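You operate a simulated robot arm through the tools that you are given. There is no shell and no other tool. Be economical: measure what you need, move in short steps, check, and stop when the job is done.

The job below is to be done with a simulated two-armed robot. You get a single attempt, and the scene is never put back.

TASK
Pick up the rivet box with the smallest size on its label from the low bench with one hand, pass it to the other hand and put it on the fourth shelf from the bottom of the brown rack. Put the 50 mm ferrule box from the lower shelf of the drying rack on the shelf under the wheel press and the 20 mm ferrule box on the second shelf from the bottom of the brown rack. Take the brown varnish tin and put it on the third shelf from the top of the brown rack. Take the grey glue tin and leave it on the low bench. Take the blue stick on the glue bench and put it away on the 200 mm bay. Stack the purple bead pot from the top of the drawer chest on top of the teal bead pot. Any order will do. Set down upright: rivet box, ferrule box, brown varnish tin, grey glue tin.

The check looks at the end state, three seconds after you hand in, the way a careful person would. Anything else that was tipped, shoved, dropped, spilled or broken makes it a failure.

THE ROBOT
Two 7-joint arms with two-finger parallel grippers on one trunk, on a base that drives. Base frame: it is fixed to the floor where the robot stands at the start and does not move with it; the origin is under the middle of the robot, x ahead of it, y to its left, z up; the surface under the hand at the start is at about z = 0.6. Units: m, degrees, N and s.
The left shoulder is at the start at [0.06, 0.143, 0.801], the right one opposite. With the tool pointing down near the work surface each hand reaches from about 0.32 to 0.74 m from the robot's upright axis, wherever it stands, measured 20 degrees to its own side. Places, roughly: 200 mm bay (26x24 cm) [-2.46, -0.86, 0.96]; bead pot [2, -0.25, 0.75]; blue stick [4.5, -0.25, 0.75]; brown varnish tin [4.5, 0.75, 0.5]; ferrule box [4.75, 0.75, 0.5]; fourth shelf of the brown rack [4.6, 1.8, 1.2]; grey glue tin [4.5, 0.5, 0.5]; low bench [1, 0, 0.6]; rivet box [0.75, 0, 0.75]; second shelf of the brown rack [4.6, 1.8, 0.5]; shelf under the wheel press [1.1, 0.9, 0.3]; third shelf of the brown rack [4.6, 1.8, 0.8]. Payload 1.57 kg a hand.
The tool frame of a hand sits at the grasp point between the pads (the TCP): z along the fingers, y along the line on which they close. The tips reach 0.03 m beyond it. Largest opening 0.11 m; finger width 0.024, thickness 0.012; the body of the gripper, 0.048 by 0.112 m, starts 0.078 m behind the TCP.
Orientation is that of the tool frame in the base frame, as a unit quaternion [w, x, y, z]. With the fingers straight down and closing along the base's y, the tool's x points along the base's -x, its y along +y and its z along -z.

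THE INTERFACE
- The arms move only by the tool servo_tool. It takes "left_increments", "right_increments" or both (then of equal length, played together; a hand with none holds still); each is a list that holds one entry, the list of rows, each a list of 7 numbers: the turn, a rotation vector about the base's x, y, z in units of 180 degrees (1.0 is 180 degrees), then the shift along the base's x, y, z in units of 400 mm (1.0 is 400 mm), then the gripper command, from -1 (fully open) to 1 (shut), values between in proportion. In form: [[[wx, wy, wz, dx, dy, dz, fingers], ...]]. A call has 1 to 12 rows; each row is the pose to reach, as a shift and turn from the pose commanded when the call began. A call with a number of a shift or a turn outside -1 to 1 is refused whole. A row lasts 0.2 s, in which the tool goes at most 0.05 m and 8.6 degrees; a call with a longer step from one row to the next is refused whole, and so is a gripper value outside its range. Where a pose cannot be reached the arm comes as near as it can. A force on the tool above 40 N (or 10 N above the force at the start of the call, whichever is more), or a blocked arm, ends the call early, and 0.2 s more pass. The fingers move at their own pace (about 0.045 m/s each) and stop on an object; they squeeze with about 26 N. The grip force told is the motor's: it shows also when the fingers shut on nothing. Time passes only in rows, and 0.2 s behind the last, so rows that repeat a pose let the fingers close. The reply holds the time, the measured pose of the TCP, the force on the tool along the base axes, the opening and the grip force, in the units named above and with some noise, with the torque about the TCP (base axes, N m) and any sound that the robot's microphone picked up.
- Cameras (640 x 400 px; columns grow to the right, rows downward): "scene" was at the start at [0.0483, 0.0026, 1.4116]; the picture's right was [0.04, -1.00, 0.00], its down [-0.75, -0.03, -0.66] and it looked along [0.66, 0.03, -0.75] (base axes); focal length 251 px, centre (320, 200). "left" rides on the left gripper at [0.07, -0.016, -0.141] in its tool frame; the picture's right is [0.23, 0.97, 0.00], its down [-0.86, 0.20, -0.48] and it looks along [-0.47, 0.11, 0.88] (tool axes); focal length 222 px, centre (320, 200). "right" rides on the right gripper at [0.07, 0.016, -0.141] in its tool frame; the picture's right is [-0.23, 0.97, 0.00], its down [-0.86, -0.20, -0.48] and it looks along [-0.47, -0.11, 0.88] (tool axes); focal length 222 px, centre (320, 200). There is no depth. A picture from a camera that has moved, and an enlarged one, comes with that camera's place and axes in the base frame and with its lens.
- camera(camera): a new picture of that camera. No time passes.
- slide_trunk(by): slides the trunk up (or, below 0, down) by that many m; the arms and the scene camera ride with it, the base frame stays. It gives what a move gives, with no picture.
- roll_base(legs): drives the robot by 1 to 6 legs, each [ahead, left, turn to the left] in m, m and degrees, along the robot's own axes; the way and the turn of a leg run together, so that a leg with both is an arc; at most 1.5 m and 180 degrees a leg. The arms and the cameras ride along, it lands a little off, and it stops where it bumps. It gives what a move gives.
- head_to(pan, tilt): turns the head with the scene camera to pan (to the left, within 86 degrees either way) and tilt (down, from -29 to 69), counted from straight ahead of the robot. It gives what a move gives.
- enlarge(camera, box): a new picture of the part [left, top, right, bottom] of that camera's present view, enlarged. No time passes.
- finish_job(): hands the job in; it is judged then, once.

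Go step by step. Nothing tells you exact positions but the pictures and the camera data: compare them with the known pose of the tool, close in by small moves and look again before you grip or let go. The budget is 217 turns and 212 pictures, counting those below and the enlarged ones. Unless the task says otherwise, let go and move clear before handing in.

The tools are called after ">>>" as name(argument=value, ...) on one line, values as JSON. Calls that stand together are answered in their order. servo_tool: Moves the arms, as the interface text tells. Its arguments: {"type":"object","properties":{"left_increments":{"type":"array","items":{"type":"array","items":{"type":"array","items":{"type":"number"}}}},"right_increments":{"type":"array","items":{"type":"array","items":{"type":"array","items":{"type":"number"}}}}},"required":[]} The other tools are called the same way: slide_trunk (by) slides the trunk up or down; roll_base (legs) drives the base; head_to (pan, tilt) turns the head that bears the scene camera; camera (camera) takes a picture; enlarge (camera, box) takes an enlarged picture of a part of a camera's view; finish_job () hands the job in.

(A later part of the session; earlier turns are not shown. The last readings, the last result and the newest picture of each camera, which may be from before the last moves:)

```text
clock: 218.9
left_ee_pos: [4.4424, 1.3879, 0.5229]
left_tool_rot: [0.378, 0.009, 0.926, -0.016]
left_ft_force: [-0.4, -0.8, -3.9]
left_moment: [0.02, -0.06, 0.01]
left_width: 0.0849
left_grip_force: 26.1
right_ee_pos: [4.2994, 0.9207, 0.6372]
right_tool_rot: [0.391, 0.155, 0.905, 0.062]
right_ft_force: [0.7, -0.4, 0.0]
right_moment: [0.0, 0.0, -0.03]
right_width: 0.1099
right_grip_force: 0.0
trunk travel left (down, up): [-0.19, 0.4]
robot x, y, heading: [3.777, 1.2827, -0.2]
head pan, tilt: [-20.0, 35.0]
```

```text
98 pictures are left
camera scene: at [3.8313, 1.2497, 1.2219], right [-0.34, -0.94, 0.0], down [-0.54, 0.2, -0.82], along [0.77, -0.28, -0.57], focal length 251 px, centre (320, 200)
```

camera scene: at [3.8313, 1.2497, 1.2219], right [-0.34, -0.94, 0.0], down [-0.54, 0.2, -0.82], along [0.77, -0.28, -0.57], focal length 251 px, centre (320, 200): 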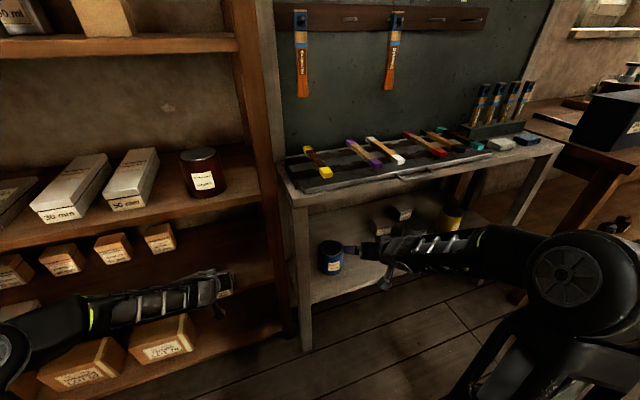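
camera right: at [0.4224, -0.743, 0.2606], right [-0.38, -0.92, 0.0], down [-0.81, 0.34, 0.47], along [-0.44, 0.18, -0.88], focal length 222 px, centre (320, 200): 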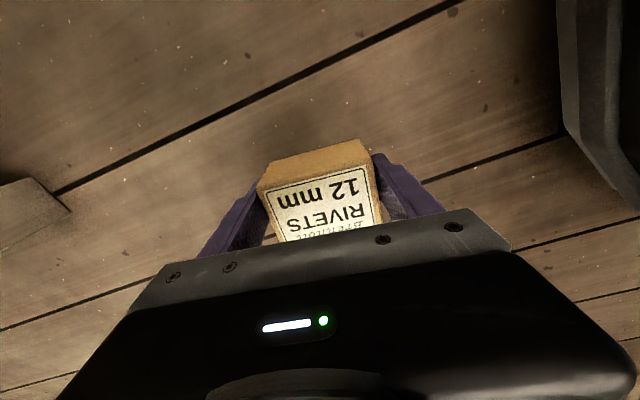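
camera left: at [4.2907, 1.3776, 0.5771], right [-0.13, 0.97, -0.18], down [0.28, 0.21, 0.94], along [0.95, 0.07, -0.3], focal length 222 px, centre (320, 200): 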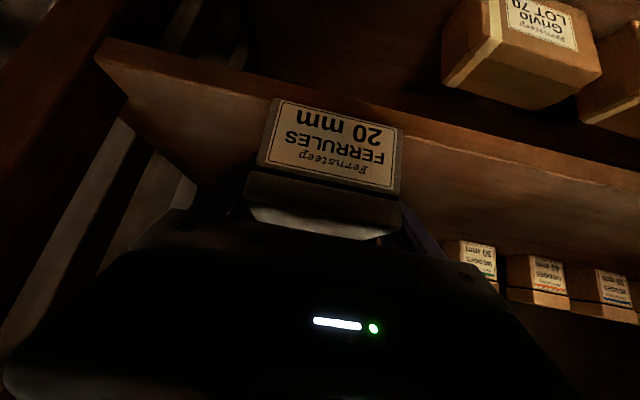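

The rack and its contents look intact. I move the left hand in by arm only and lower the box onto the second shelf.

>>> servo_tool(left_increments=[[[0, 0, 0, 0.05, 0, 0.02, 1], [0, 0, 0, 0.1, 0, 0.02, 1], [0, 0, 0, 0.15, 0, 0.02, 1], [0, 0, 0, 0.2, 0, 0.01, 1], [0, 0, 0, 0.2, 0, -0.01, 1], [0, 0, 0, 0.2, 0, -0.015, 1]]])

```text
clock: 220.3
left_ee_pos: [4.5219, 1.3886, 0.5163]
left_tool_rot: [0.378, 0.009, 0.925, -0.017]
left_ft_force: [-0.1, -1.4, -2.5]
left_moment: [-0.02, -0.02, 0.05]
left_width: 0.085
left_grip_force: 26.0
right_ee_pos: [4.295, 0.9269, 0.631]
right_tool_rot: [0.384, -0.006, 0.923, 0.005]
right_ft_force: [0.0, -0.3, 0.4]
right_moment: [0.01, -0.01, 0.02]
right_width: 0.1101
right_grip_force: 0.1
trunk travel left (down, up): [-0.19, 0.4]
robot x, y, heading: [3.7753, 1.2797, -0.1]
head pan, tilt: [-20.0, 35.0]
```

>>> servo_tool(left_increments=[[[0, 0, 0, 0, 0, -0.006, 1], [0, 0, 0, 0, 0, -0.012, 1], [0, 0, 0, 0, 0, -0.016, 1]]])

```text
clock: 221.1
left_ee_pos: [4.5217, 1.3885, 0.5105]
left_tool_rot: [0.377, 0.008, 0.926, -0.015]
left_ft_force: [-0.5, 0.5, -2.6]
left_moment: [-0.01, 0.0, 0.0]
left_width: 0.0845
left_grip_force: 26.5
right_ee_pos: [4.2946, 0.9266, 0.6313]
right_tool_rot: [0.384, -0.006, 0.923, 0.004]
right_ft_force: [0.0, -0.2, -0.3]
right_moment: [0.0, -0.02, -0.01]
right_width: 0.11
right_grip_force: 0.1
trunk travel left (down, up): [-0.19, 0.4]
robot x, y, heading: [3.778, 1.2778, -0.1]
head pan, tilt: [-20.0, 35.0]
```

>>> servo_tool(left_increments=[[[0, 0, 0, 0, 0, -0.006, 1], [0, 0, 0, 0, 0, -0.012, 1], [0, 0, 0, 0, 0, -0.017, 1]]])

```text
clock: 221.9
left_ee_pos: [4.5222, 1.3878, 0.5039]
left_tool_rot: [0.377, 0.01, 0.926, -0.018]
left_ft_force: [-0.5, -0.9, -3.1]
left_moment: [0.02, -0.02, 0.03]
left_width: 0.085
left_grip_force: 26.0
right_ee_pos: [4.2962, 0.9263, 0.6313]
right_tool_rot: [0.384, -0.006, 0.923, 0.004]
right_ft_force: [-0.7, -0.4, 0.2]
right_moment: [0.02, 0.0, 0.0]
right_width: 0.1101
right_grip_force: 0.0
trunk travel left (down, up): [-0.19, 0.4]
robot x, y, heading: [3.7774, 1.2825, -0.5]
head pan, tilt: [-20.0, 35.0]
```

>>> servo_tool(left_increments=[[[0, 0, 0, 0, 0, -0.006, 1], [0, 0, 0, 0, 0, -0.012, 1], [0, 0, 0, 0, 0, -0.017, 1]]])

>>> camera(camera="left")

```text
clock: 222.7
left_ee_pos: [4.5233, 1.3867, 0.5007]
left_tool_rot: [0.38, 0.01, 0.925, -0.016]
left_ft_force: [-3.7, 0.1, 11.0]
left_moment: [0.61, -0.11, 0.15]
left_width: 0.085
left_grip_force: 25.9
right_ee_pos: [4.2949, 0.9256, 0.6323]
right_tool_rot: [0.385, -0.005, 0.923, 0.004]
right_ft_force: [-0.3, -0.8, 0.0]
right_moment: [-0.02, -0.01, 0.0]
right_width: 0.1101
right_grip_force: 0.0
trunk travel left (down, up): [-0.19, 0.4]
robot x, y, heading: [3.7782, 1.2779, -0.4]
head pan, tilt: [-20.0, 35.0]
```

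```text
97 pictures are left
camera left: at [4.3722, 1.3773, 0.5524], right [-0.13, 0.97, -0.18], down [0.28, 0.21, 0.94], along [0.95, 0.07, -0.3], focal length 222 px, centre (320, 200)
```

left: 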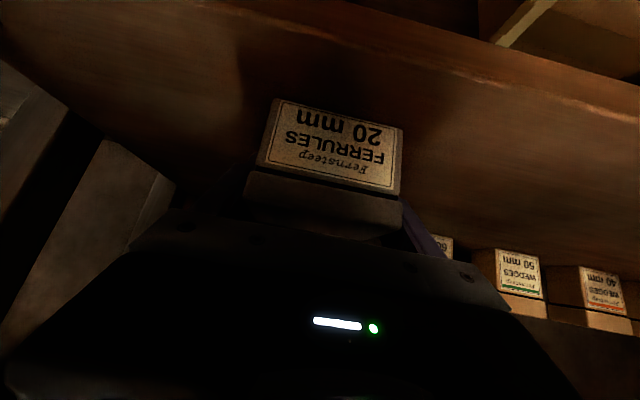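

Contact taken. I relieve, open and pull straight back.

>>> servo_tool(left_increments=[[[0, 0, 0, 0, 0, 0.004, 1], [0, 0, 0, 0, 0, 0.006, -1], [0, 0, 0, 0, 0, 0.006, -1], [0, 0, 0, 0, 0, 0.006, -1], [0, 0, 0, 0, 0, 0.006, -1], [0, 0, 0, -0.06, 0, 0.01, -1], [0, 0, 0, -0.14, 0, 0.03, -1], [0, 0, 0, -0.24, 0, 0.05, -1], [0, 0, 0, -0.34, 0, 0.07, -1], [0, 0, 0, -0.44, 0, 0.09, -1]]])

>>> camera(camera="left")

```text
clock: 224.9
left_ee_pos: [4.3445, 1.3885, 0.5321]
left_tool_rot: [0.377, 0.008, 0.926, -0.016]
left_ft_force: [-0.6, 0.5, 0.1]
left_moment: [0.03, 0.02, 0.01]
left_width: 0.1101
left_grip_force: 0.0
right_ee_pos: [4.2952, 0.9261, 0.6314]
right_tool_rot: [0.385, -0.006, 0.923, 0.004]
right_ft_force: [-0.3, -0.1, 0.0]
right_moment: [0.0, 0.02, -0.01]
right_width: 0.1101
right_grip_force: 0.1
trunk travel left (down, up): [-0.19, 0.4]
robot x, y, heading: [3.7812, 1.281, -0.2]
head pan, tilt: [-20.0, 35.0]
```

```text
96 pictures are left
camera left: at [4.1948, 1.3781, 0.5856], right [-0.13, 0.97, -0.18], down [0.28, 0.21, 0.94], along [0.95, 0.07, -0.3], focal length 222 px, centre (320, 200)
```

left: 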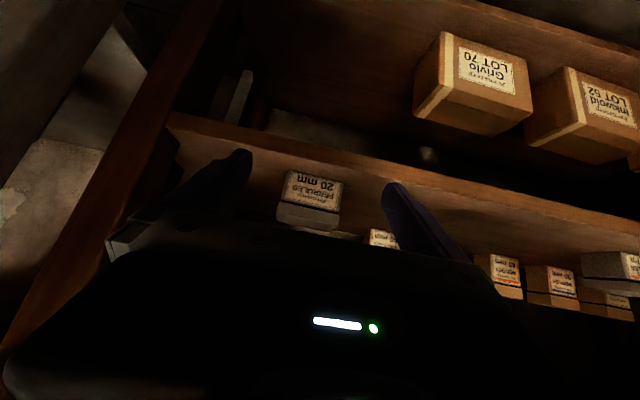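

The 20 mm box is in place. Next the grey glue tin with the right hand: I back off, slide right and re-align the right hand.

>>> roll_base(legs=[[-0.16, 0, 0.2], [0, -0.56, 0]])

>>> servo_tool(right_increments=[[[0, 0, 0, 0.02, 0.1, 0, -1], [0, 0, 0, 0.04, 0.2, 0, -1], [0, 0, 0, 0.06, 0.3, 0, -1], [0, 0, 0, 0.08, 0.4, 0, -1], [0, 0, 0, 0.1, 0.46, 0, -1], [0, 0, 0, 0.1, 0.46, 0, -1]]])

>>> camera(camera="right")

```text
clock: 229.2
left_ee_pos: [4.1866, 0.8332, 0.5329]
left_tool_rot: [0.378, 0.003, 0.926, -0.014]
left_ft_force: [-0.7, -0.1, 0.7]
left_moment: [0.01, 0.02, 0.0]
left_width: 0.1099
left_grip_force: 0.1
right_ee_pos: [4.1423, 0.3711, 0.6322]
right_tool_rot: [0.385, -0.011, 0.923, 0.006]
right_ft_force: [-0.4, -0.5, -0.3]
right_moment: [0.0, 0.01, -0.01]
right_width: 0.1101
right_grip_force: 0.1
trunk travel left (down, up): [-0.19, 0.4]
robot x, y, heading: [3.6196, 0.7201, 0.5]
head pan, tilt: [-20.0, 35.0]
```

```text
clock: 230.6
left_ee_pos: [4.1855, 0.8352, 0.5324]
left_tool_rot: [0.378, 0.004, 0.926, -0.015]
left_ft_force: [0.2, 0.3, 0.5]
left_moment: [-0.01, -0.02, -0.02]
left_width: 0.1102
left_grip_force: 0.1
right_ee_pos: [4.1819, 0.5563, 0.631]
right_tool_rot: [0.384, -0.011, 0.923, 0.006]
right_ft_force: [-0.7, -0.1, 0.2]
right_moment: [-0.01, 0.0, -0.02]
right_width: 0.1102
right_grip_force: 0.0
right hand out of reach, approached as far as the arm can: row 1
trunk travel left (down, up): [-0.19, 0.4]
robot x, y, heading: [3.6216, 0.7206, 0.3]
head pan, tilt: [-20.0, 35.0]
```

```text
95 pictures are left
camera right: at [4.0321, 0.5693, 0.6798], right [0.14, 0.98, 0.16], down [0.27, -0.2, 0.94], along [0.95, -0.08, -0.29], focal length 222 px, centre (320, 200)
```

right: 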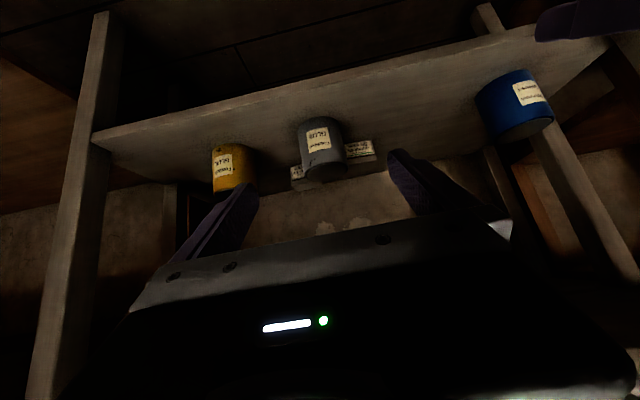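

>>> roll_base(legs=[[0.2, 0, -0.3]])

>>> servo_tool(right_increments=[[[0, 0, 0, 0.02, 0, -0.08, -1], [0, 0, 0, 0.05, 0, -0.16, -1], [0, 0, 0, 0.07, 0, -0.24, -1], [0, 0, 0, 0.07, 0, -0.24, -1]]])

>>> camera(camera="right")

```text
clock: 232.2
left_ee_pos: [4.3862, 0.8302, 0.5326]
left_tool_rot: [0.378, 0.007, 0.926, -0.015]
left_ft_force: [0.6, 1.2, 0.0]
left_moment: [0.0, 0.01, 0.01]
left_width: 0.1103
left_grip_force: 0.1
right_ee_pos: [4.3815, 0.553, 0.6313]
right_tool_rot: [0.385, -0.008, 0.923, 0.005]
right_ft_force: [-0.2, 0.0, 0.7]
right_moment: [0.0, -0.04, -0.03]
right_width: 0.1101
right_grip_force: 0.1
trunk travel left (down, up): [-0.19, 0.4]
robot x, y, heading: [3.8203, 0.7179, 0.2]
head pan, tilt: [-20.0, 35.0]
```

```text
clock: 233.2
left_ee_pos: [4.3866, 0.8302, 0.5321]
left_tool_rot: [0.378, 0.007, 0.926, -0.016]
left_ft_force: [0.4, 0.2, 0.7]
left_moment: [0.0, -0.02, 0.01]
left_width: 0.1102
left_grip_force: 0.0
right_ee_pos: [4.4098, 0.5529, 0.5343]
right_tool_rot: [0.384, -0.007, 0.923, 0.005]
right_ft_force: [0.1, -0.2, 0.2]
right_moment: [-0.02, 0.02, -0.03]
right_width: 0.1101
right_grip_force: 0.0
trunk travel left (down, up): [-0.19, 0.4]
robot x, y, heading: [3.8179, 0.7195, 0.1]
head pan, tilt: [-20.0, 35.0]
```

```text
94 pictures are left
camera right: at [4.2596, 0.5671, 0.5834], right [0.14, 0.98, 0.17], down [0.27, -0.2, 0.94], along [0.95, -0.09, -0.29], focal length 222 px, centre (320, 200)
```

right: 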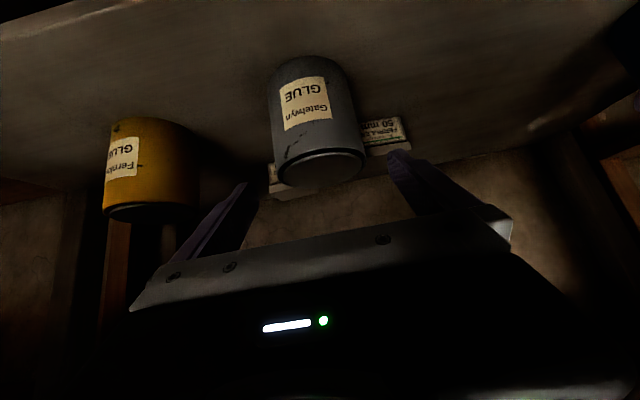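

Grey GLUE tin centred at y≈0.552, x≈4.495. I advance slowly and check force before closing.

>>> servo_tool(right_increments=[[[0, 0, 0, 0.05, -0.002, -0.052, -1], [0, 0, 0, 0.1, -0.002, -0.104, -1], [0, 0, 0, 0.15, -0.002, -0.156, -1], [0, 0, 0, 0.19, -0.002, -0.2, -1], [0, 0, 0, 0.2, -0.002, -0.208, -1], [0, 0, 0, 0.2, -0.002, -0.208, -1]]])

```text
clock: 234.6
left_ee_pos: [4.3871, 0.831, 0.533]
left_tool_rot: [0.378, 0.007, 0.926, -0.016]
left_ft_force: [0.4, 0.2, -0.1]
left_moment: [-0.02, 0.01, -0.01]
left_width: 0.1098
left_grip_force: 0.1
right_ee_pos: [4.4889, 0.5514, 0.4527]
right_tool_rot: [0.385, -0.007, 0.923, 0.005]
right_ft_force: [0.1, -0.6, 0.1]
right_moment: [-0.02, -0.01, -0.02]
right_width: 0.1101
right_grip_force: 0.0
trunk travel left (down, up): [-0.19, 0.4]
robot x, y, heading: [3.8224, 0.7168, 0.2]
head pan, tilt: [-20.0, 35.0]
```

No contact. I close and lift slightly.

>>> servo_tool(right_increments=[[[0, 0, 0, 0, 0, 0, 1], [0, 0, 0, 0, 0, 0, 1], [0, 0, 0, 0, 0, 0, 1], [0, 0, 0, 0, 0, 0.02, 1], [0, 0, 0, 0, 0, 0.08, 1], [0, 0, 0, -0.03, 0, 0.14, 1], [0, 0, 0, -0.12, 0, 0.18, 1], [0, 0, 0, -0.2, 0, 0.2, 1]]])

>>> camera(camera="right")

```text
clock: 236.4
left_ee_pos: [4.3867, 0.831, 0.5325]
left_tool_rot: [0.378, 0.008, 0.926, -0.016]
left_ft_force: [1.0, 0.3, -0.2]
left_moment: [0.02, 0.02, -0.01]
left_width: 0.1103
left_grip_force: 0.2
right_ee_pos: [4.4091, 0.5529, 0.5318]
right_tool_rot: [0.384, -0.007, 0.923, 0.005]
right_ft_force: [-0.4, -0.8, -7.4]
right_moment: [0.01, -0.04, 0.0]
right_width: 0.0999
right_grip_force: 26.0
trunk travel left (down, up): [-0.19, 0.4]
robot x, y, heading: [3.8207, 0.7208, 0.1]
head pan, tilt: [-20.0, 35.0]
```

```text
93 pictures are left
camera right: at [4.2588, 0.5662, 0.5803], right [0.14, 0.98, 0.16], down [0.27, -0.2, 0.94], along [0.95, -0.09, -0.29], focal length 222 px, centre (320, 200)
```

right: 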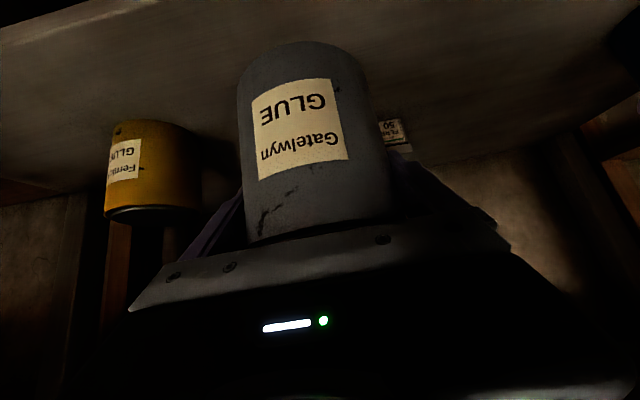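

Grey tin held. I raise it clear of the yellow tin, then shift right so the left hand faces the 50 mm box.

>>> servo_tool(right_increments=[[[0, 0, 0, 0, 0, 0.08, 1], [0, 0, 0, -0.04, 0, 0.16, 1], [0, 0, 0, -0.08, 0, 0.23, 1], [0, 0, 0, -0.08, 0, 0.23, 1]]])

```text
clock: 237.4
left_ee_pos: [4.3859, 0.8304, 0.5331]
left_tool_rot: [0.379, 0.008, 0.925, -0.016]
left_ft_force: [-0.6, -0.2, 1.3]
left_moment: [0.0, -0.03, -0.01]
left_width: 0.1102
left_grip_force: 0.1
right_ee_pos: [4.3764, 0.5506, 0.6249]
right_tool_rot: [0.384, -0.006, 0.923, 0.005]
right_ft_force: [0.1, -0.3, -7.6]
right_moment: [0.04, -0.05, -0.03]
right_width: 0.0999
right_grip_force: 26.1
trunk travel left (down, up): [-0.19, 0.4]
robot x, y, heading: [3.8219, 0.7201, -0.2]
head pan, tilt: [-20.0, 35.0]
```

>>> roll_base(legs=[[0, -0.18, 0]])

>>> camera(camera="left")

```text
clock: 238.8
left_ee_pos: [4.3877, 0.6535, 0.5327]
left_tool_rot: [0.377, 0.006, 0.926, -0.015]
left_ft_force: [-0.1, 0.2, 0.5]
left_moment: [0.0, 0.03, -0.01]
left_width: 0.1099
left_grip_force: 0.1
right_ee_pos: [4.3783, 0.3747, 0.6236]
right_tool_rot: [0.385, -0.008, 0.923, 0.005]
right_ft_force: [0.3, 0.2, -7.5]
right_moment: [-0.01, -0.01, -0.02]
right_width: 0.0997
right_grip_force: 25.8
trunk travel left (down, up): [-0.19, 0.4]
robot x, y, heading: [3.819, 0.5453, 0.1]
head pan, tilt: [-20.0, 35.0]
```

```text
92 pictures are left
camera left: at [4.2375, 0.6431, 0.5853], right [-0.14, 0.97, -0.18], down [0.28, 0.21, 0.94], along [0.95, 0.08, -0.3], focal length 222 px, centre (320, 200)
```

left: 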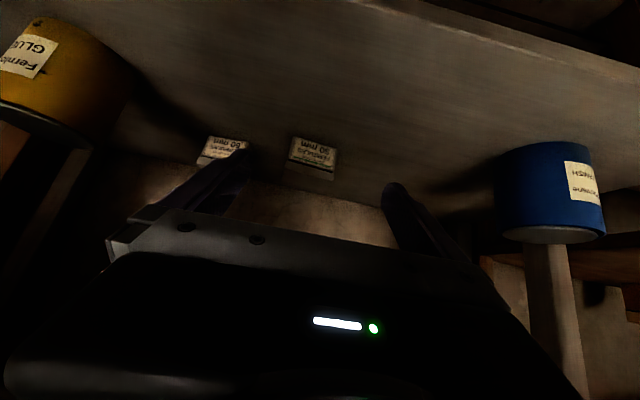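

50 mm box at (4.62,0.645). I roll 5 cm ahead and go in with the left hand.

>>> roll_base(legs=[[0.05, 0, 0]])

>>> servo_tool(left_increments=[[[0, 0, 0.005, 0.09, -0.01, -0.02, -1], [0, 0, 0.01, 0.18, -0.02, -0.06, -1], [0, 0, 0.01, 0.25, -0.02, -0.12, -1], [0, 0, 0.01, 0.25, -0.02, -0.12, -1]]])

>>> camera(camera="left")

```text
clock: 239.8
left_ee_pos: [4.4364, 0.6547, 0.5327]
left_tool_rot: [0.378, 0.007, 0.926, -0.016]
left_ft_force: [0.2, 0.5, -0.6]
left_moment: [-0.01, -0.01, 0.02]
left_width: 0.11
left_grip_force: 0.0
right_ee_pos: [4.4275, 0.3748, 0.6239]
right_tool_rot: [0.384, -0.009, 0.923, 0.006]
right_ft_force: [-0.7, 0.2, -7.2]
right_moment: [0.01, -0.02, 0.01]
right_width: 0.0997
right_grip_force: 26.0
trunk travel left (down, up): [-0.19, 0.4]
robot x, y, heading: [3.8717, 0.5446, 0.4]
head pan, tilt: [-20.0, 35.0]
```

```text
clock: 240.8
left_ee_pos: [4.5366, 0.647, 0.4846]
left_tool_rot: [0.378, -0.009, 0.926, -0.009]
left_ft_force: [-0.4, -0.2, 0.0]
left_moment: [0.0, 0.01, -0.01]
left_width: 0.1101
left_grip_force: 0.1
right_ee_pos: [4.4286, 0.3751, 0.6246]
right_tool_rot: [0.384, -0.007, 0.923, 0.004]
right_ft_force: [0.9, 0.4, -7.5]
right_moment: [0.01, -0.01, -0.01]
right_width: 0.0999
right_grip_force: 26.2
trunk travel left (down, up): [-0.19, 0.4]
robot x, y, heading: [3.8707, 0.5413, 0.1]
head pan, tilt: [-20.0, 35.0]
```

```text
91 pictures are left
camera left: at [4.3871, 0.6312, 0.5375], right [-0.17, 0.97, -0.18], down [0.27, 0.22, 0.94], along [0.95, 0.11, -0.3], focal length 222 px, centre (320, 200)
```

left: 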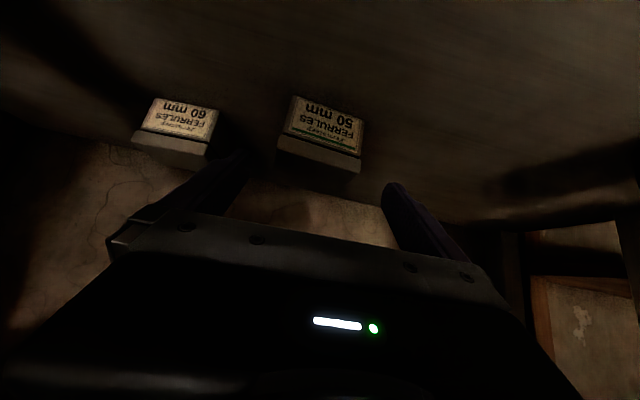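

Centred. I advance, grip and lift.

>>> servo_tool(left_increments=[[[0, 0, 0, 0.05, -0.003, -0.045, -1], [0, 0, 0, 0.1, -0.003, -0.09, -1], [0, 0, 0, 0.15, -0.003, -0.135, -1], [0, 0, 0, 0.195, -0.003, -0.178, -1], [0, 0, 0, 0.195, -0.003, -0.178, 1], [0, 0, 0, 0.195, -0.003, -0.178, 1], [0, 0, 0, 0.195, -0.003, -0.178, 1], [0, 0, 0, 0.195, -0.003, -0.178, 1], [0, 0, 0, 0.19, -0.003, -0.12, 1], [0, 0, 0, 0.12, -0.003, -0.06, 1], [0, 0, 0, 0.03, -0.003, 0.0, 1], [0, 0, 0, -0.06, -0.003, 0.08, 1]]])

>>> camera(camera="left")

```text
clock: 243.4
left_ee_pos: [4.5121, 0.6449, 0.5158]
left_tool_rot: [0.378, -0.008, 0.926, -0.009]
left_ft_force: [-0.1, 0.1, -3.1]
left_moment: [-0.04, -0.06, -0.01]
left_width: 0.0854
left_grip_force: 25.5
right_ee_pos: [4.4287, 0.375, 0.6236]
right_tool_rot: [0.384, -0.008, 0.923, 0.005]
right_ft_force: [0.2, -0.9, -7.8]
right_moment: [0.05, -0.01, 0.01]
right_width: 0.0997
right_grip_force: 25.7
trunk travel left (down, up): [-0.19, 0.4]
robot x, y, heading: [3.8683, 0.5439, 0.3]
head pan, tilt: [-20.0, 35.0]
```

```text
90 pictures are left
camera left: at [4.363, 0.629, 0.5687], right [-0.17, 0.97, -0.18], down [0.27, 0.22, 0.94], along [0.95, 0.11, -0.3], focal length 222 px, centre (320, 200)
```

left: 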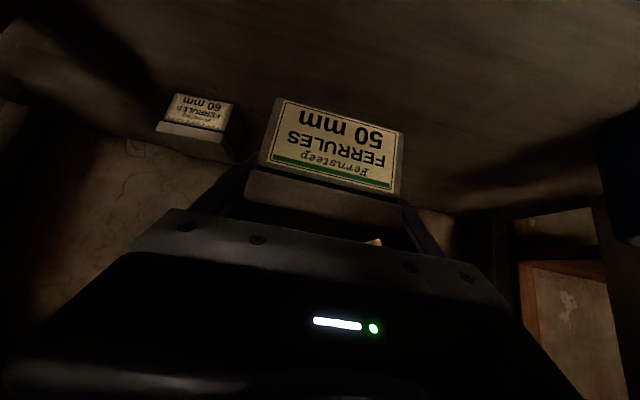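

Both items held. I retract, back out, and raise the trunk for the trip back.

>>> servo_tool(left_increments=[[[0, 0, 0, -0.08, 0, 0.06, 1], [0, 0, 0, -0.16, 0, 0.12, 1], [0, 0, 0, -0.2, 0, 0.16, 1], [0, 0, 0, -0.2, 0, 0.16, 1]]])

>>> roll_base(legs=[[-0.26, 0, 0]])

>>> slide_trunk(by=0.4)

```text
clock: 244.4
left_ee_pos: [4.4325, 0.6466, 0.5813]
left_tool_rot: [0.379, -0.008, 0.925, -0.009]
left_ft_force: [0.1, 0.4, -2.5]
left_moment: [0.03, -0.05, 0.0]
left_width: 0.0857
left_grip_force: 26.0
right_ee_pos: [4.4283, 0.3752, 0.6241]
right_tool_rot: [0.384, -0.009, 0.923, 0.005]
right_ft_force: [-0.1, 0.9, -7.9]
right_moment: [0.02, -0.03, 0.0]
right_width: 0.0997
right_grip_force: 25.9
trunk travel left (down, up): [-0.19, 0.4]
robot x, y, heading: [3.8688, 0.5426, 0.4]
head pan, tilt: [-20.0, 35.0]
```

```text
clock: 246.2
left_ee_pos: [4.171, 0.6456, 0.5796]
left_tool_rot: [0.378, -0.01, 0.926, -0.008]
left_ft_force: [-0.4, 0.6, -3.5]
left_moment: [-0.01, -0.01, 0.0]
left_width: 0.0854
left_grip_force: 26.6
right_ee_pos: [4.1674, 0.3754, 0.6244]
right_tool_rot: [0.384, -0.01, 0.923, 0.006]
right_ft_force: [-0.4, 0.3, -7.7]
right_moment: [0.0, -0.05, -0.01]
right_width: 0.0997
right_grip_force: 25.6
trunk travel left (down, up): [-0.19, 0.4]
robot x, y, heading: [3.61, 0.5394, 0.3]
head pan, tilt: [-20.0, 35.0]
```

```text
clock: 250.1
left_ee_pos: [4.1711, 0.645, 0.9802]
left_tool_rot: [0.378, -0.009, 0.926, -0.009]
left_ft_force: [-0.4, -0.2, -3.2]
left_moment: [-0.01, -0.01, -0.01]
left_width: 0.0854
left_grip_force: 25.9
right_ee_pos: [4.1671, 0.3753, 1.0246]
right_tool_rot: [0.384, -0.01, 0.923, 0.006]
right_ft_force: [0.6, -0.3, -7.8]
right_moment: [0.01, -0.07, 0.0]
right_width: 0.1
right_grip_force: 25.9
trunk travel left (down, up): [-0.59, 0.0]
robot x, y, heading: [3.6076, 0.5436, 0.4]
head pan, tilt: [-20.0, 35.0]
```

I slide right along the glue bench, pausing at y≈-0.3 to locate the blue stick.

>>> roll_base(legs=[[0, -0.85, 0]])

>>> head_to(pan=0, tilt=40)

>>> camera(camera="scene")

```text
clock: 254.6
left_ee_pos: [4.1751, -0.1983, 0.9806]
left_tool_rot: [0.379, -0.01, 0.926, -0.008]
left_ft_force: [-0.4, -0.2, -3.8]
left_moment: [0.03, -0.01, 0.02]
left_width: 0.0854
left_grip_force: 26.1
right_ee_pos: [4.1715, -0.4686, 1.0252]
right_tool_rot: [0.384, -0.01, 0.923, 0.006]
right_ft_force: [-0.8, -0.3, -7.9]
right_moment: [0.01, -0.04, -0.01]
right_width: 0.0995
right_grip_force: 26.2
trunk travel left (down, up): [-0.59, 0.0]
robot x, y, heading: [3.6109, -0.3014, 0.4]
head pan, tilt: [-20.0, 35.0]
```

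```text
clock: 255.4
left_ee_pos: [4.1759, -0.1985, 0.9818]
left_tool_rot: [0.378, -0.011, 0.926, -0.008]
left_ft_force: [-0.6, -0.4, -3.1]
left_moment: [0.0, -0.05, 0.02]
left_width: 0.0854
left_grip_force: 25.9
right_ee_pos: [4.1723, -0.4687, 1.0233]
right_tool_rot: [0.384, -0.01, 0.923, 0.006]
right_ft_force: [0.0, 0.6, -6.9]
right_moment: [-0.03, -0.02, 0.02]
right_width: 0.0995
right_grip_force: 25.4
trunk travel left (down, up): [-0.59, 0.0]
robot x, y, heading: [3.6122, -0.3009, 0.4]
head pan, tilt: [0.0, 40.0]
```

```text
89 pictures are left
camera scene: at [3.6698, -0.3026, 1.6144], right [0.01, -1.0, 0.0], down [-0.64, 0.0, -0.77], along [0.77, 0.0, -0.64], focal length 251 px, centre (320, 200)
```

scene: 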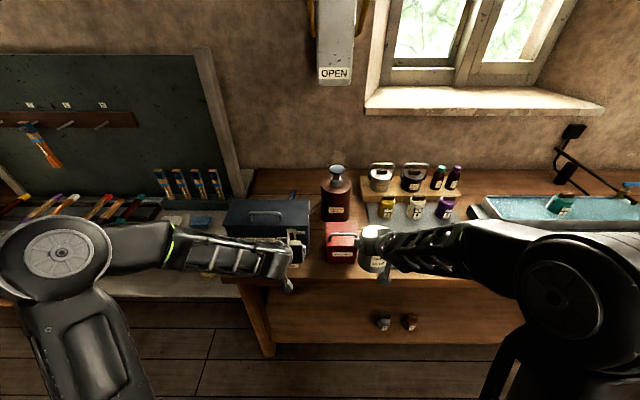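

>>> enlarge(camera="scene", box=[220, 150, 380, 270])

>>> enlarge(camera="scene", box=[440, 120, 640, 260])

```text
3.33 times, centred on (300, 210) of scene
camera zoom: at [3.6698, -0.3026, 1.6144], right [0.01, -1.0, 0.0], down [-0.64, 0.0, -0.77], along [0.77, 0.0, -0.64], focal length 836 px, centre (387, 167)
```

zoom: 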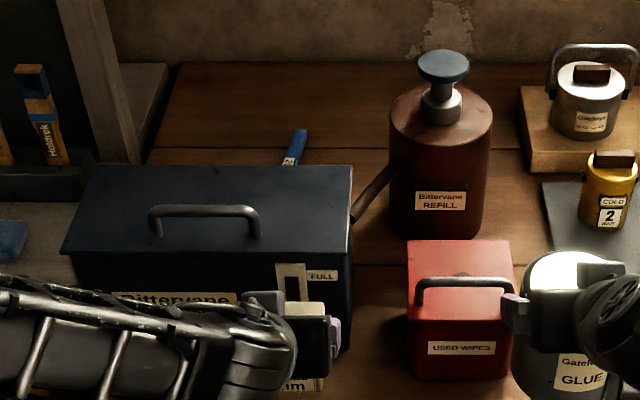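

```text
2.86 times, centred on (540, 190) of scene
camera zoom: at [3.6698, -0.3026, 1.6144], right [0.01, -1.0, 0.0], down [-0.64, 0.0, -0.77], along [0.77, 0.0, -0.64], focal length 716 px, centre (-309, 229)
```

zoom: 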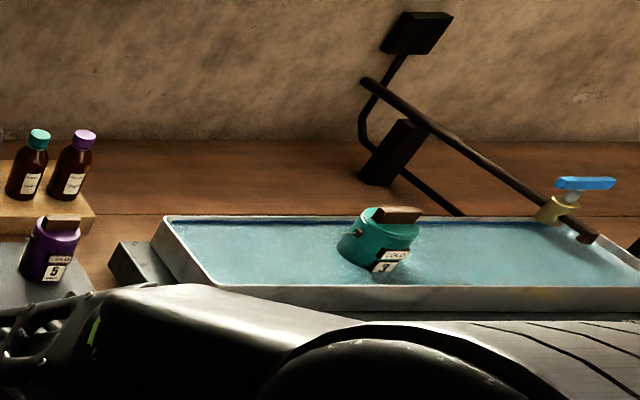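

The blue stick lies behind the dark toolbox (about x 4.6–4.76, y −0.15). Now I go back toward the low bench, pausing at the drawer chest.

>>> roll_base(legs=[[0, -0.65, 0], [0, 0, 90], [0, 0.8, 0], [0, 0.8, 0]])

>>> head_to(pan=0, tilt=50)

>>> camera(camera="scene")

```text
clock: 270.6
left_ee_pos: [1.9147, -0.3988, 0.9808]
left_tool_rot: [-0.273, 0.661, -0.648, -0.262]
left_ft_force: [0.0, -1.1, -4.0]
left_moment: [0.05, 0.01, 0.02]
left_width: 0.0849
left_grip_force: 26.6
right_ee_pos: [2.1853, -0.4041, 1.0232]
right_tool_rot: [-0.267, 0.66, -0.646, -0.275]
right_ft_force: [-0.2, -0.2, -8.6]
right_moment: [0.06, -0.05, -0.01]
right_width: 0.0996
right_grip_force: 26.0
trunk travel left (down, up): [-0.59, 0.0]
robot x, y, heading: [2.021, -0.9585, 90.2]
head pan, tilt: [0.0, 40.0]
```

```text
clock: 271.3
left_ee_pos: [1.9155, -0.3991, 0.9805]
left_tool_rot: [-0.273, 0.662, -0.648, -0.261]
left_ft_force: [0.0, 0.8, -2.7]
left_moment: [0.06, 0.01, -0.03]
left_width: 0.0851
left_grip_force: 26.9
right_ee_pos: [2.1854, -0.4044, 1.0237]
right_tool_rot: [-0.267, 0.659, -0.647, -0.275]
right_ft_force: [-0.6, -0.5, -8.1]
right_moment: [0.01, 0.0, 0.0]
right_width: 0.0997
right_grip_force: 26.0
trunk travel left (down, up): [-0.59, 0.0]
robot x, y, heading: [2.0188, -0.9622, 90.4]
head pan, tilt: [0.0, 50.0]
```

```text
86 pictures are left
camera scene: at [2.0195, -0.9141, 1.6002], right [1.0, 0.01, 0.0], down [0.0, -0.77, -0.64], along [0.0, 0.64, -0.77], focal length 251 px, centre (320, 200)
```

scene: 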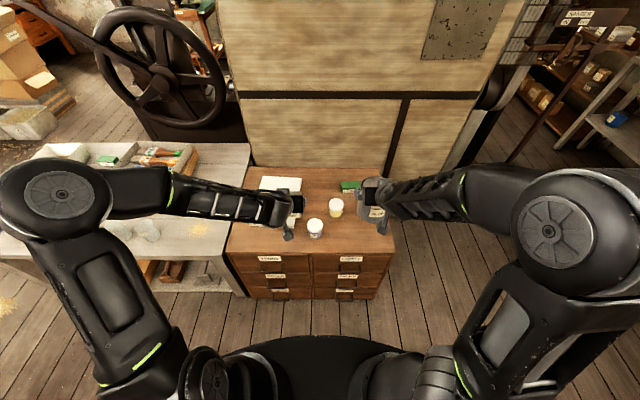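

I continue to the low bench (x≈0.73).

>>> roll_base(legs=[[0, 0.65, -0.4], [0.02, 0.64, 0]])

>>> camera(camera="scene")

```text
clock: 278.1
left_ee_pos: [0.6308, -0.3779, 0.9805]
left_tool_rot: [-0.275, 0.658, -0.651, -0.26]
left_ft_force: [0.0, -0.3, -3.2]
left_moment: [0.05, -0.03, -0.02]
left_width: 0.085
left_grip_force: 26.3
right_ee_pos: [0.9028, -0.3852, 1.0244]
right_tool_rot: [-0.268, 0.657, -0.649, -0.274]
right_ft_force: [-0.7, 0.7, -7.8]
right_moment: [0.06, 0.0, -0.02]
right_width: 0.0991
right_grip_force: 26.0
trunk travel left (down, up): [-0.59, 0.0]
robot x, y, heading: [0.7318, -0.9392, 89.9]
head pan, tilt: [0.0, 50.0]
```

```text
85 pictures are left
camera scene: at [0.731, -0.8934, 1.6002], right [1.0, 0.0, 0.0], down [0.0, -0.77, -0.64], along [0.0, 0.64, -0.77], focal length 251 px, centre (320, 200)
```

scene: 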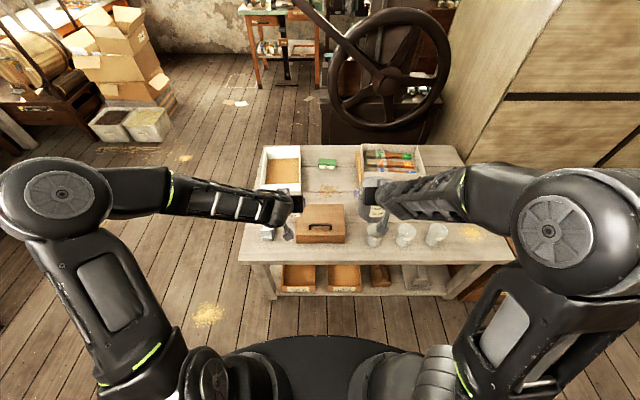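

I roll 19 cm closer and zoom on the drop area where the 12 mm box stood.

>>> roll_base(legs=[[0.19, 0, 0]])

>>> camera(camera="right")

>>> enlarge(camera="scene", box=[290, 130, 450, 250])

```text
clock: 279.6
left_ee_pos: [0.6339, -0.1884, 0.9793]
left_tool_rot: [-0.274, 0.658, -0.652, -0.259]
left_ft_force: [-0.3, -0.6, -3.3]
left_moment: [0.02, 0.01, 0.0]
left_width: 0.0851
left_grip_force: 26.1
right_ee_pos: [0.9035, -0.1941, 1.0226]
right_tool_rot: [-0.268, 0.657, -0.65, -0.273]
right_ft_force: [0.2, 0.4, -8.0]
right_moment: [0.05, 0.0, -0.01]
right_width: 0.0995
right_grip_force: 26.6
trunk travel left (down, up): [-0.59, 0.0]
robot x, y, heading: [0.7305, -0.7511, 89.6]
head pan, tilt: [0.0, 50.0]
```

```text
84 pictures are left
camera right: at [0.8896, -0.342, 1.0719], right [-0.98, 0.15, 0.16], down [0.2, 0.27, 0.94], along [0.1, 0.95, -0.29], focal length 222 px, centre (320, 200)
```

right: 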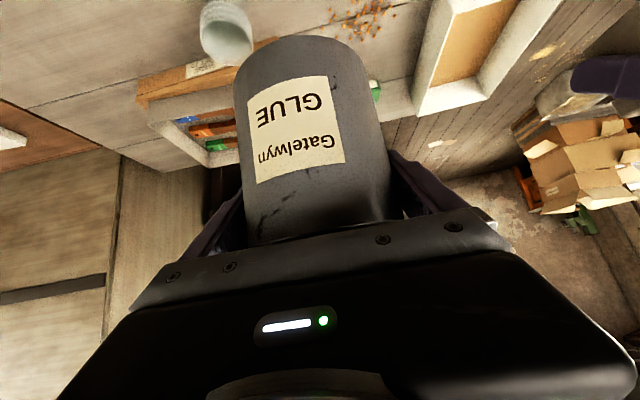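

```text
3.33 times, centred on (370, 190) of scene
camera zoom: at [0.7324, -0.7019, 1.6001], right [1.0, 0.0, 0.0], down [0.0, -0.77, -0.64], along [0.0, 0.64, -0.77], focal length 836 px, centre (153, 233)
```

zoom: 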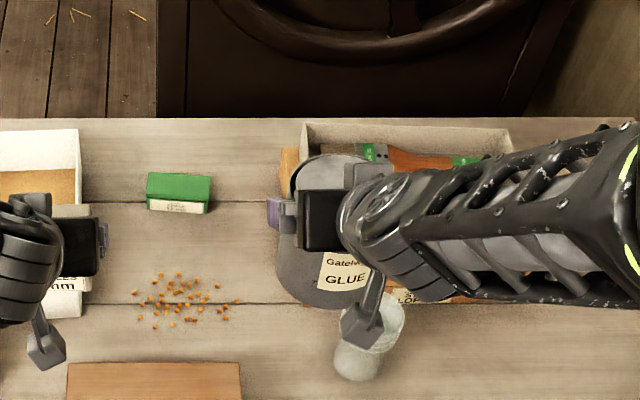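

I'll put the tin at (0.885,-0.10), between beads, crate and cup. I descend to just above and check.

>>> servo_tool(right_increments=[[[0, 0, 0, -0.015, 0.06, -0.06, 1], [0, 0, 0, -0.03, 0.12, -0.14, 1], [0, 0, 0, -0.046, 0.18, -0.22, 1], [0, 0, 0, -0.046, 0.22, -0.31, 1], [0, 0, 0, -0.046, 0.22, -0.41, 1], [0, 0, 0, -0.046, 0.22, -0.51, 1], [0, 0, 0, -0.046, 0.22, -0.61, 1], [0, 0, 0, -0.046, 0.22, -0.68, 1], [0, 0, 0, -0.046, 0.22, -0.68, 1]]])

>>> camera(camera="right")

>>> enlarge(camera="scene", box=[290, 150, 450, 270])

```text
clock: 281.6
left_ee_pos: [0.6335, -0.1874, 0.9807]
left_tool_rot: [-0.274, 0.658, -0.652, -0.259]
left_ft_force: [0.4, 0.3, -2.2]
left_moment: [0.02, -0.01, -0.02]
left_width: 0.0851
left_grip_force: 25.7
right_ee_pos: [0.8851, -0.1071, 0.7506]
right_tool_rot: [-0.268, 0.657, -0.649, -0.274]
right_ft_force: [-1.5, -0.8, -6.8]
right_moment: [0.04, 0.02, -0.01]
right_width: 0.0994
right_grip_force: 26.2
trunk travel left (down, up): [-0.59, 0.0]
robot x, y, heading: [0.7312, -0.7523, 89.6]
head pan, tilt: [0.0, 50.0]
```

```text
82 pictures are left
camera right: at [0.8706, -0.2554, 0.8002], right [-0.98, 0.15, 0.17], down [0.2, 0.27, 0.94], along [0.1, 0.95, -0.29], focal length 222 px, centre (320, 200)
```

right: 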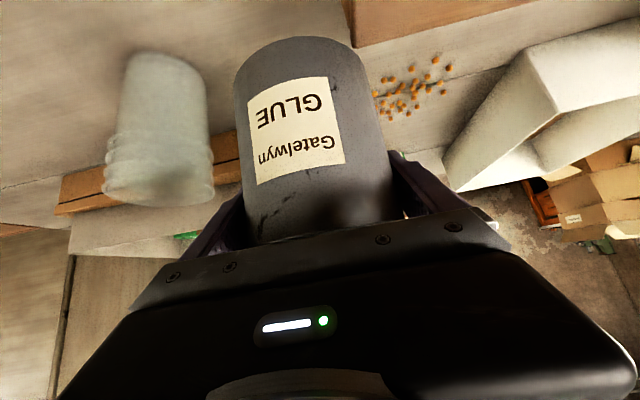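

```text
3.33 times, centred on (370, 210) of scene
camera zoom: at [0.7323, -0.7036, 1.6002], right [1.0, 0.0, 0.0], down [0.0, -0.77, -0.64], along [0.0, 0.64, -0.77], focal length 836 px, centre (153, 167)
```

zoom: 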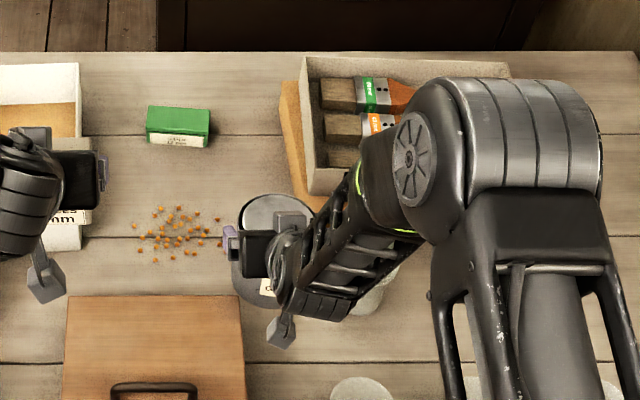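

Clear on all sides. I lower to near the bench.

>>> servo_tool(right_increments=[[[0, 0, 0, 0, 0, -0.06, 1], [0, 0, 0, 0, 0, -0.11, 1], [0, 0, 0, 0, 0, -0.145, 1], [0, 0, 0, 0, 0, -0.155, 1]]])

>>> servo_tool(right_increments=[[[0, 0, 0, 0, 0, -0.006, 1], [0, 0, 0, 0, 0, -0.012, 1], [0, 0, 0, 0, 0, -0.016, 1]]])

```text
clock: 282.6
left_ee_pos: [0.6319, -0.1885, 0.9796]
left_tool_rot: [-0.275, 0.658, -0.652, -0.258]
left_ft_force: [-0.4, 0.2, -2.7]
left_moment: [0.03, -0.01, 0.0]
left_width: 0.085
left_grip_force: 25.2
right_ee_pos: [0.8845, -0.1063, 0.6897]
right_tool_rot: [-0.269, 0.656, -0.649, -0.276]
right_ft_force: [-1.3, 17.5, 10.6]
right_moment: [-0.44, 0.77, -0.73]
right_width: 0.1029
right_grip_force: 25.9
trunk travel left (down, up): [-0.59, 0.0]
robot x, y, heading: [0.7306, -0.751, 89.6]
head pan, tilt: [0.0, 50.0]
```

```text
clock: 283.4
left_ee_pos: [0.6319, -0.1883, 0.9809]
left_tool_rot: [-0.275, 0.658, -0.651, -0.26]
left_ft_force: [-0.2, -0.7, -2.3]
left_moment: [0.01, -0.02, -0.02]
left_width: 0.0851
left_grip_force: 26.5
right_ee_pos: [0.8843, -0.107, 0.6843]
right_tool_rot: [-0.269, 0.656, -0.65, -0.274]
right_ft_force: [-4.1, 13.2, 9.6]
right_moment: [-0.57, 0.77, -0.67]
right_width: 0.1026
right_grip_force: 26.1
trunk travel left (down, up): [-0.59, 0.0]
robot x, y, heading: [0.7338, -0.7504, 89.8]
head pan, tilt: [0.0, 50.0]
```

There is contact with a sideways force and the tin may have tilted in the grip. I look before anything else.

>>> camera(camera="right")

>>> enlarge(camera="scene", box=[310, 180, 410, 260])

```text
80 pictures are left
camera right: at [0.8704, -0.2554, 0.7325], right [-0.98, 0.15, 0.17], down [0.2, 0.27, 0.94], along [0.1, 0.95, -0.29], focal length 222 px, centre (320, 200)
```

right: 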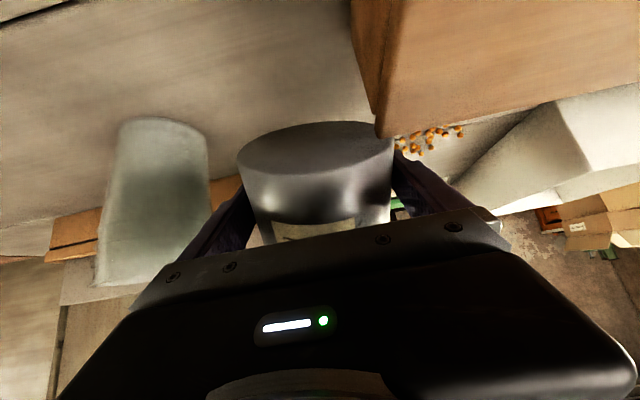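

```text
5.00 times, centred on (360, 220) of scene
camera zoom: at [0.7315, -0.704, 1.6002], right [1.0, 0.0, 0.0], down [0.0, -0.77, -0.64], along [0.0, 0.64, -0.77], focal length 1254 px, centre (120, 100)
```

zoom: 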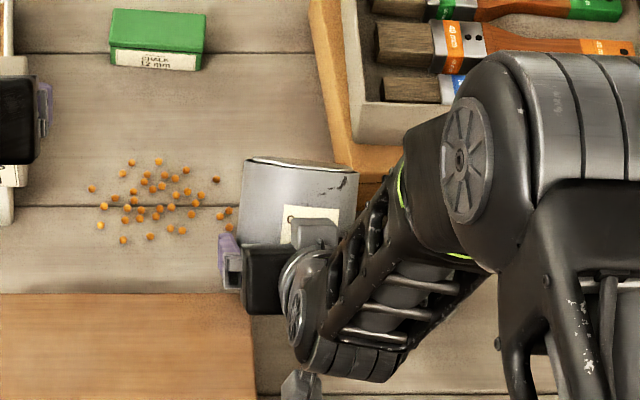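

The tin caught the crate edge and pivoted 90° in the right grip (still held, crate not moved). I lift it clear; I'll place the 50 mm box first, then regrasp the tin with the free left hand.

>>> servo_tool(right_increments=[[[0, 0, 0, 0, 0, 0.05, 1], [0, 0, 0, 0, 0, 0.12, 1], [0, 0, 0, 0, 0, 0.22, 1], [0, 0, 0, 0, 0, 0.32, 1], [0, 0, 0, 0, -0.05, 0.42, 1], [0, 0, 0, 0.02, -0.12, 0.52, 1], [0, 0, 0, 0.04, -0.2, 0.62, 1], [0, 0, 0, 0.05, -0.22, 0.72, 1], [0, 0, 0, 0.05, -0.22, 0.8, 1], [0, 0, 0, 0.05, -0.22, 0.8, 1]]])

>>> camera(camera="scene")

```text
refused: row 7 steps farther than a row can; nothing moved
```

```text
78 pictures are left
camera scene: at [0.7315, -0.704, 1.6002], right [1.0, 0.0, 0.0], down [0.0, -0.77, -0.64], along [0.0, 0.64, -0.77], focal length 251 px, centre (320, 200)
```

scene: 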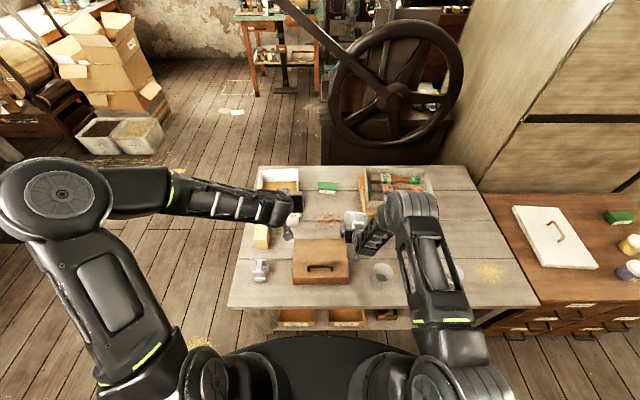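

>>> servo_tool(right_increments=[[[0, 0, 0, 0, 0, 0.05, 1], [0, 0, 0, 0, 0, 0.12, 1], [0, 0, 0, 0, 0, 0.22, 1], [0, 0, 0, 0, 0, 0.32, 1], [0, 0, 0, 0, -0.05, 0.42, 1], [0, 0, 0, 0.02, -0.1, 0.52, 1], [0, 0, 0, 0.04, -0.15, 0.61, 1], [0, 0, 0, 0.05, -0.2, 0.7, 1], [0, 0, 0, 0.05, -0.22, 0.8, 1], [0, 0, 0, 0.05, -0.22, 0.8, 1]]])

>>> roll_base(legs=[[-0.2, 0, 0]])

>>> camera(camera="right")

```text
clock: 285.6
left_ee_pos: [0.6326, -0.1879, 0.9805]
left_tool_rot: [-0.274, 0.658, -0.651, -0.26]
left_ft_force: [0.3, -0.2, -3.1]
left_moment: [0.03, 0.02, 0.01]
left_width: 0.085
left_grip_force: 26.1
right_ee_pos: [0.9081, -0.1948, 1.0024]
right_tool_rot: [-0.267, 0.656, -0.65, -0.274]
right_ft_force: [0.3, 1.3, -7.6]
right_moment: [-0.17, -0.02, 0.0]
right_width: 0.1025
right_grip_force: 26.5
trunk travel left (down, up): [-0.59, 0.0]
robot x, y, heading: [0.734, -0.7524, 89.8]
head pan, tilt: [0.0, 50.0]
```

```text
clock: 287.2
left_ee_pos: [0.632, -0.3868, 0.9813]
left_tool_rot: [-0.275, 0.658, -0.651, -0.259]
left_ft_force: [0.1, 0.2, -3.1]
left_moment: [0.0, -0.02, 0.0]
left_width: 0.0852
left_grip_force: 25.8
right_ee_pos: [0.9076, -0.3925, 1.005]
right_tool_rot: [-0.269, 0.656, -0.649, -0.275]
right_ft_force: [-0.8, -0.5, -6.9]
right_moment: [-0.09, -0.03, -0.03]
right_width: 0.1026
right_grip_force: 25.8
trunk travel left (down, up): [-0.59, 0.0]
robot x, y, heading: [0.7289, -0.9482, 89.8]
head pan, tilt: [0.0, 50.0]
```

```text
77 pictures are left
camera right: at [0.892, -0.5418, 1.0515], right [-0.97, 0.15, 0.17], down [0.2, 0.27, 0.94], along [0.1, 0.95, -0.29], focal length 222 px, centre (320, 200)
```

right: 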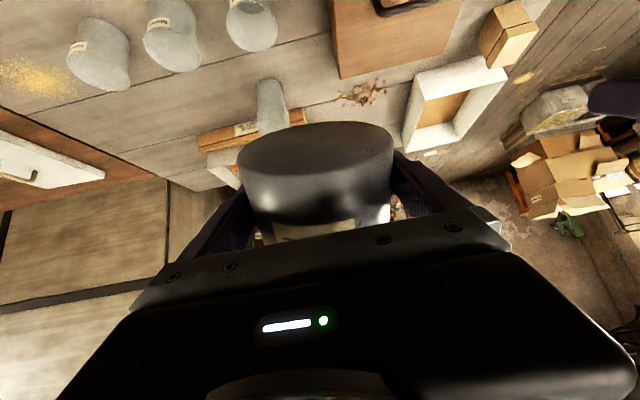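

I drive around the bench's left end to face the wheel press from the west.

>>> roll_base(legs=[[0, 1.0, 0], [0.95, 0, 0], [0.9, 0, 0], [0, 0, -90]])

>>> head_to(pan=0, tilt=40)

>>> camera(camera="scene")

```text
clock: 305.1
left_ee_pos: [0.3022, 0.9908, 0.9804]
left_tool_rot: [0.376, -0.006, 0.927, -0.01]
left_ft_force: [0.3, -0.5, -2.9]
left_moment: [0.02, -0.04, -0.02]
left_width: 0.0849
left_grip_force: 26.1
right_ee_pos: [0.2972, 0.7157, 1.0035]
right_tool_rot: [0.383, -0.005, 0.924, 0.004]
right_ft_force: [0.0, 0.2, -8.5]
right_moment: [-0.02, 0.13, 0.0]
right_width: 0.1016
right_grip_force: 25.7
trunk travel left (down, up): [-0.59, 0.0]
robot x, y, heading: [-0.2625, 0.891, -0.3]
head pan, tilt: [0.0, 50.0]
```

```text
clock: 305.8
left_ee_pos: [0.3014, 0.9902, 0.9819]
left_tool_rot: [0.377, -0.005, 0.926, -0.011]
left_ft_force: [-0.6, 0.3, -2.6]
left_moment: [0.01, -0.02, 0.01]
left_width: 0.0848
left_grip_force: 26.5
right_ee_pos: [0.2967, 0.7159, 1.0015]
right_tool_rot: [0.383, -0.005, 0.924, 0.004]
right_ft_force: [1.1, 0.6, -7.9]
right_moment: [0.01, 0.15, 0.01]
right_width: 0.1018
right_grip_force: 26.1
trunk travel left (down, up): [-0.59, 0.0]
robot x, y, heading: [-0.2601, 0.8934, -0.2]
head pan, tilt: [0.0, 40.0]
```

```text
76 pictures are left
camera scene: at [-0.2041, 0.89, 1.6143], right [0.0, -1.0, 0.0], down [-0.64, 0.0, -0.77], along [0.77, 0.0, -0.64], focal length 251 px, centre (320, 200)
```

scene: 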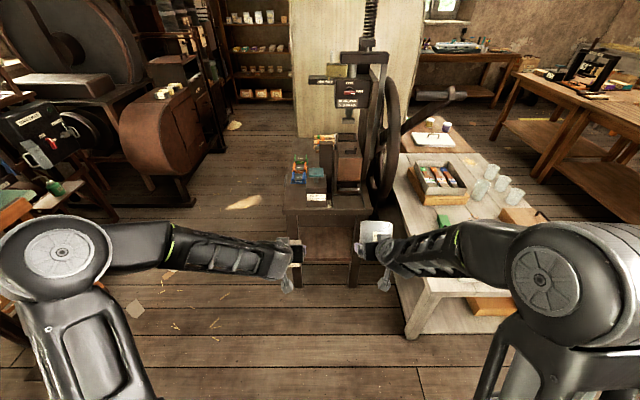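

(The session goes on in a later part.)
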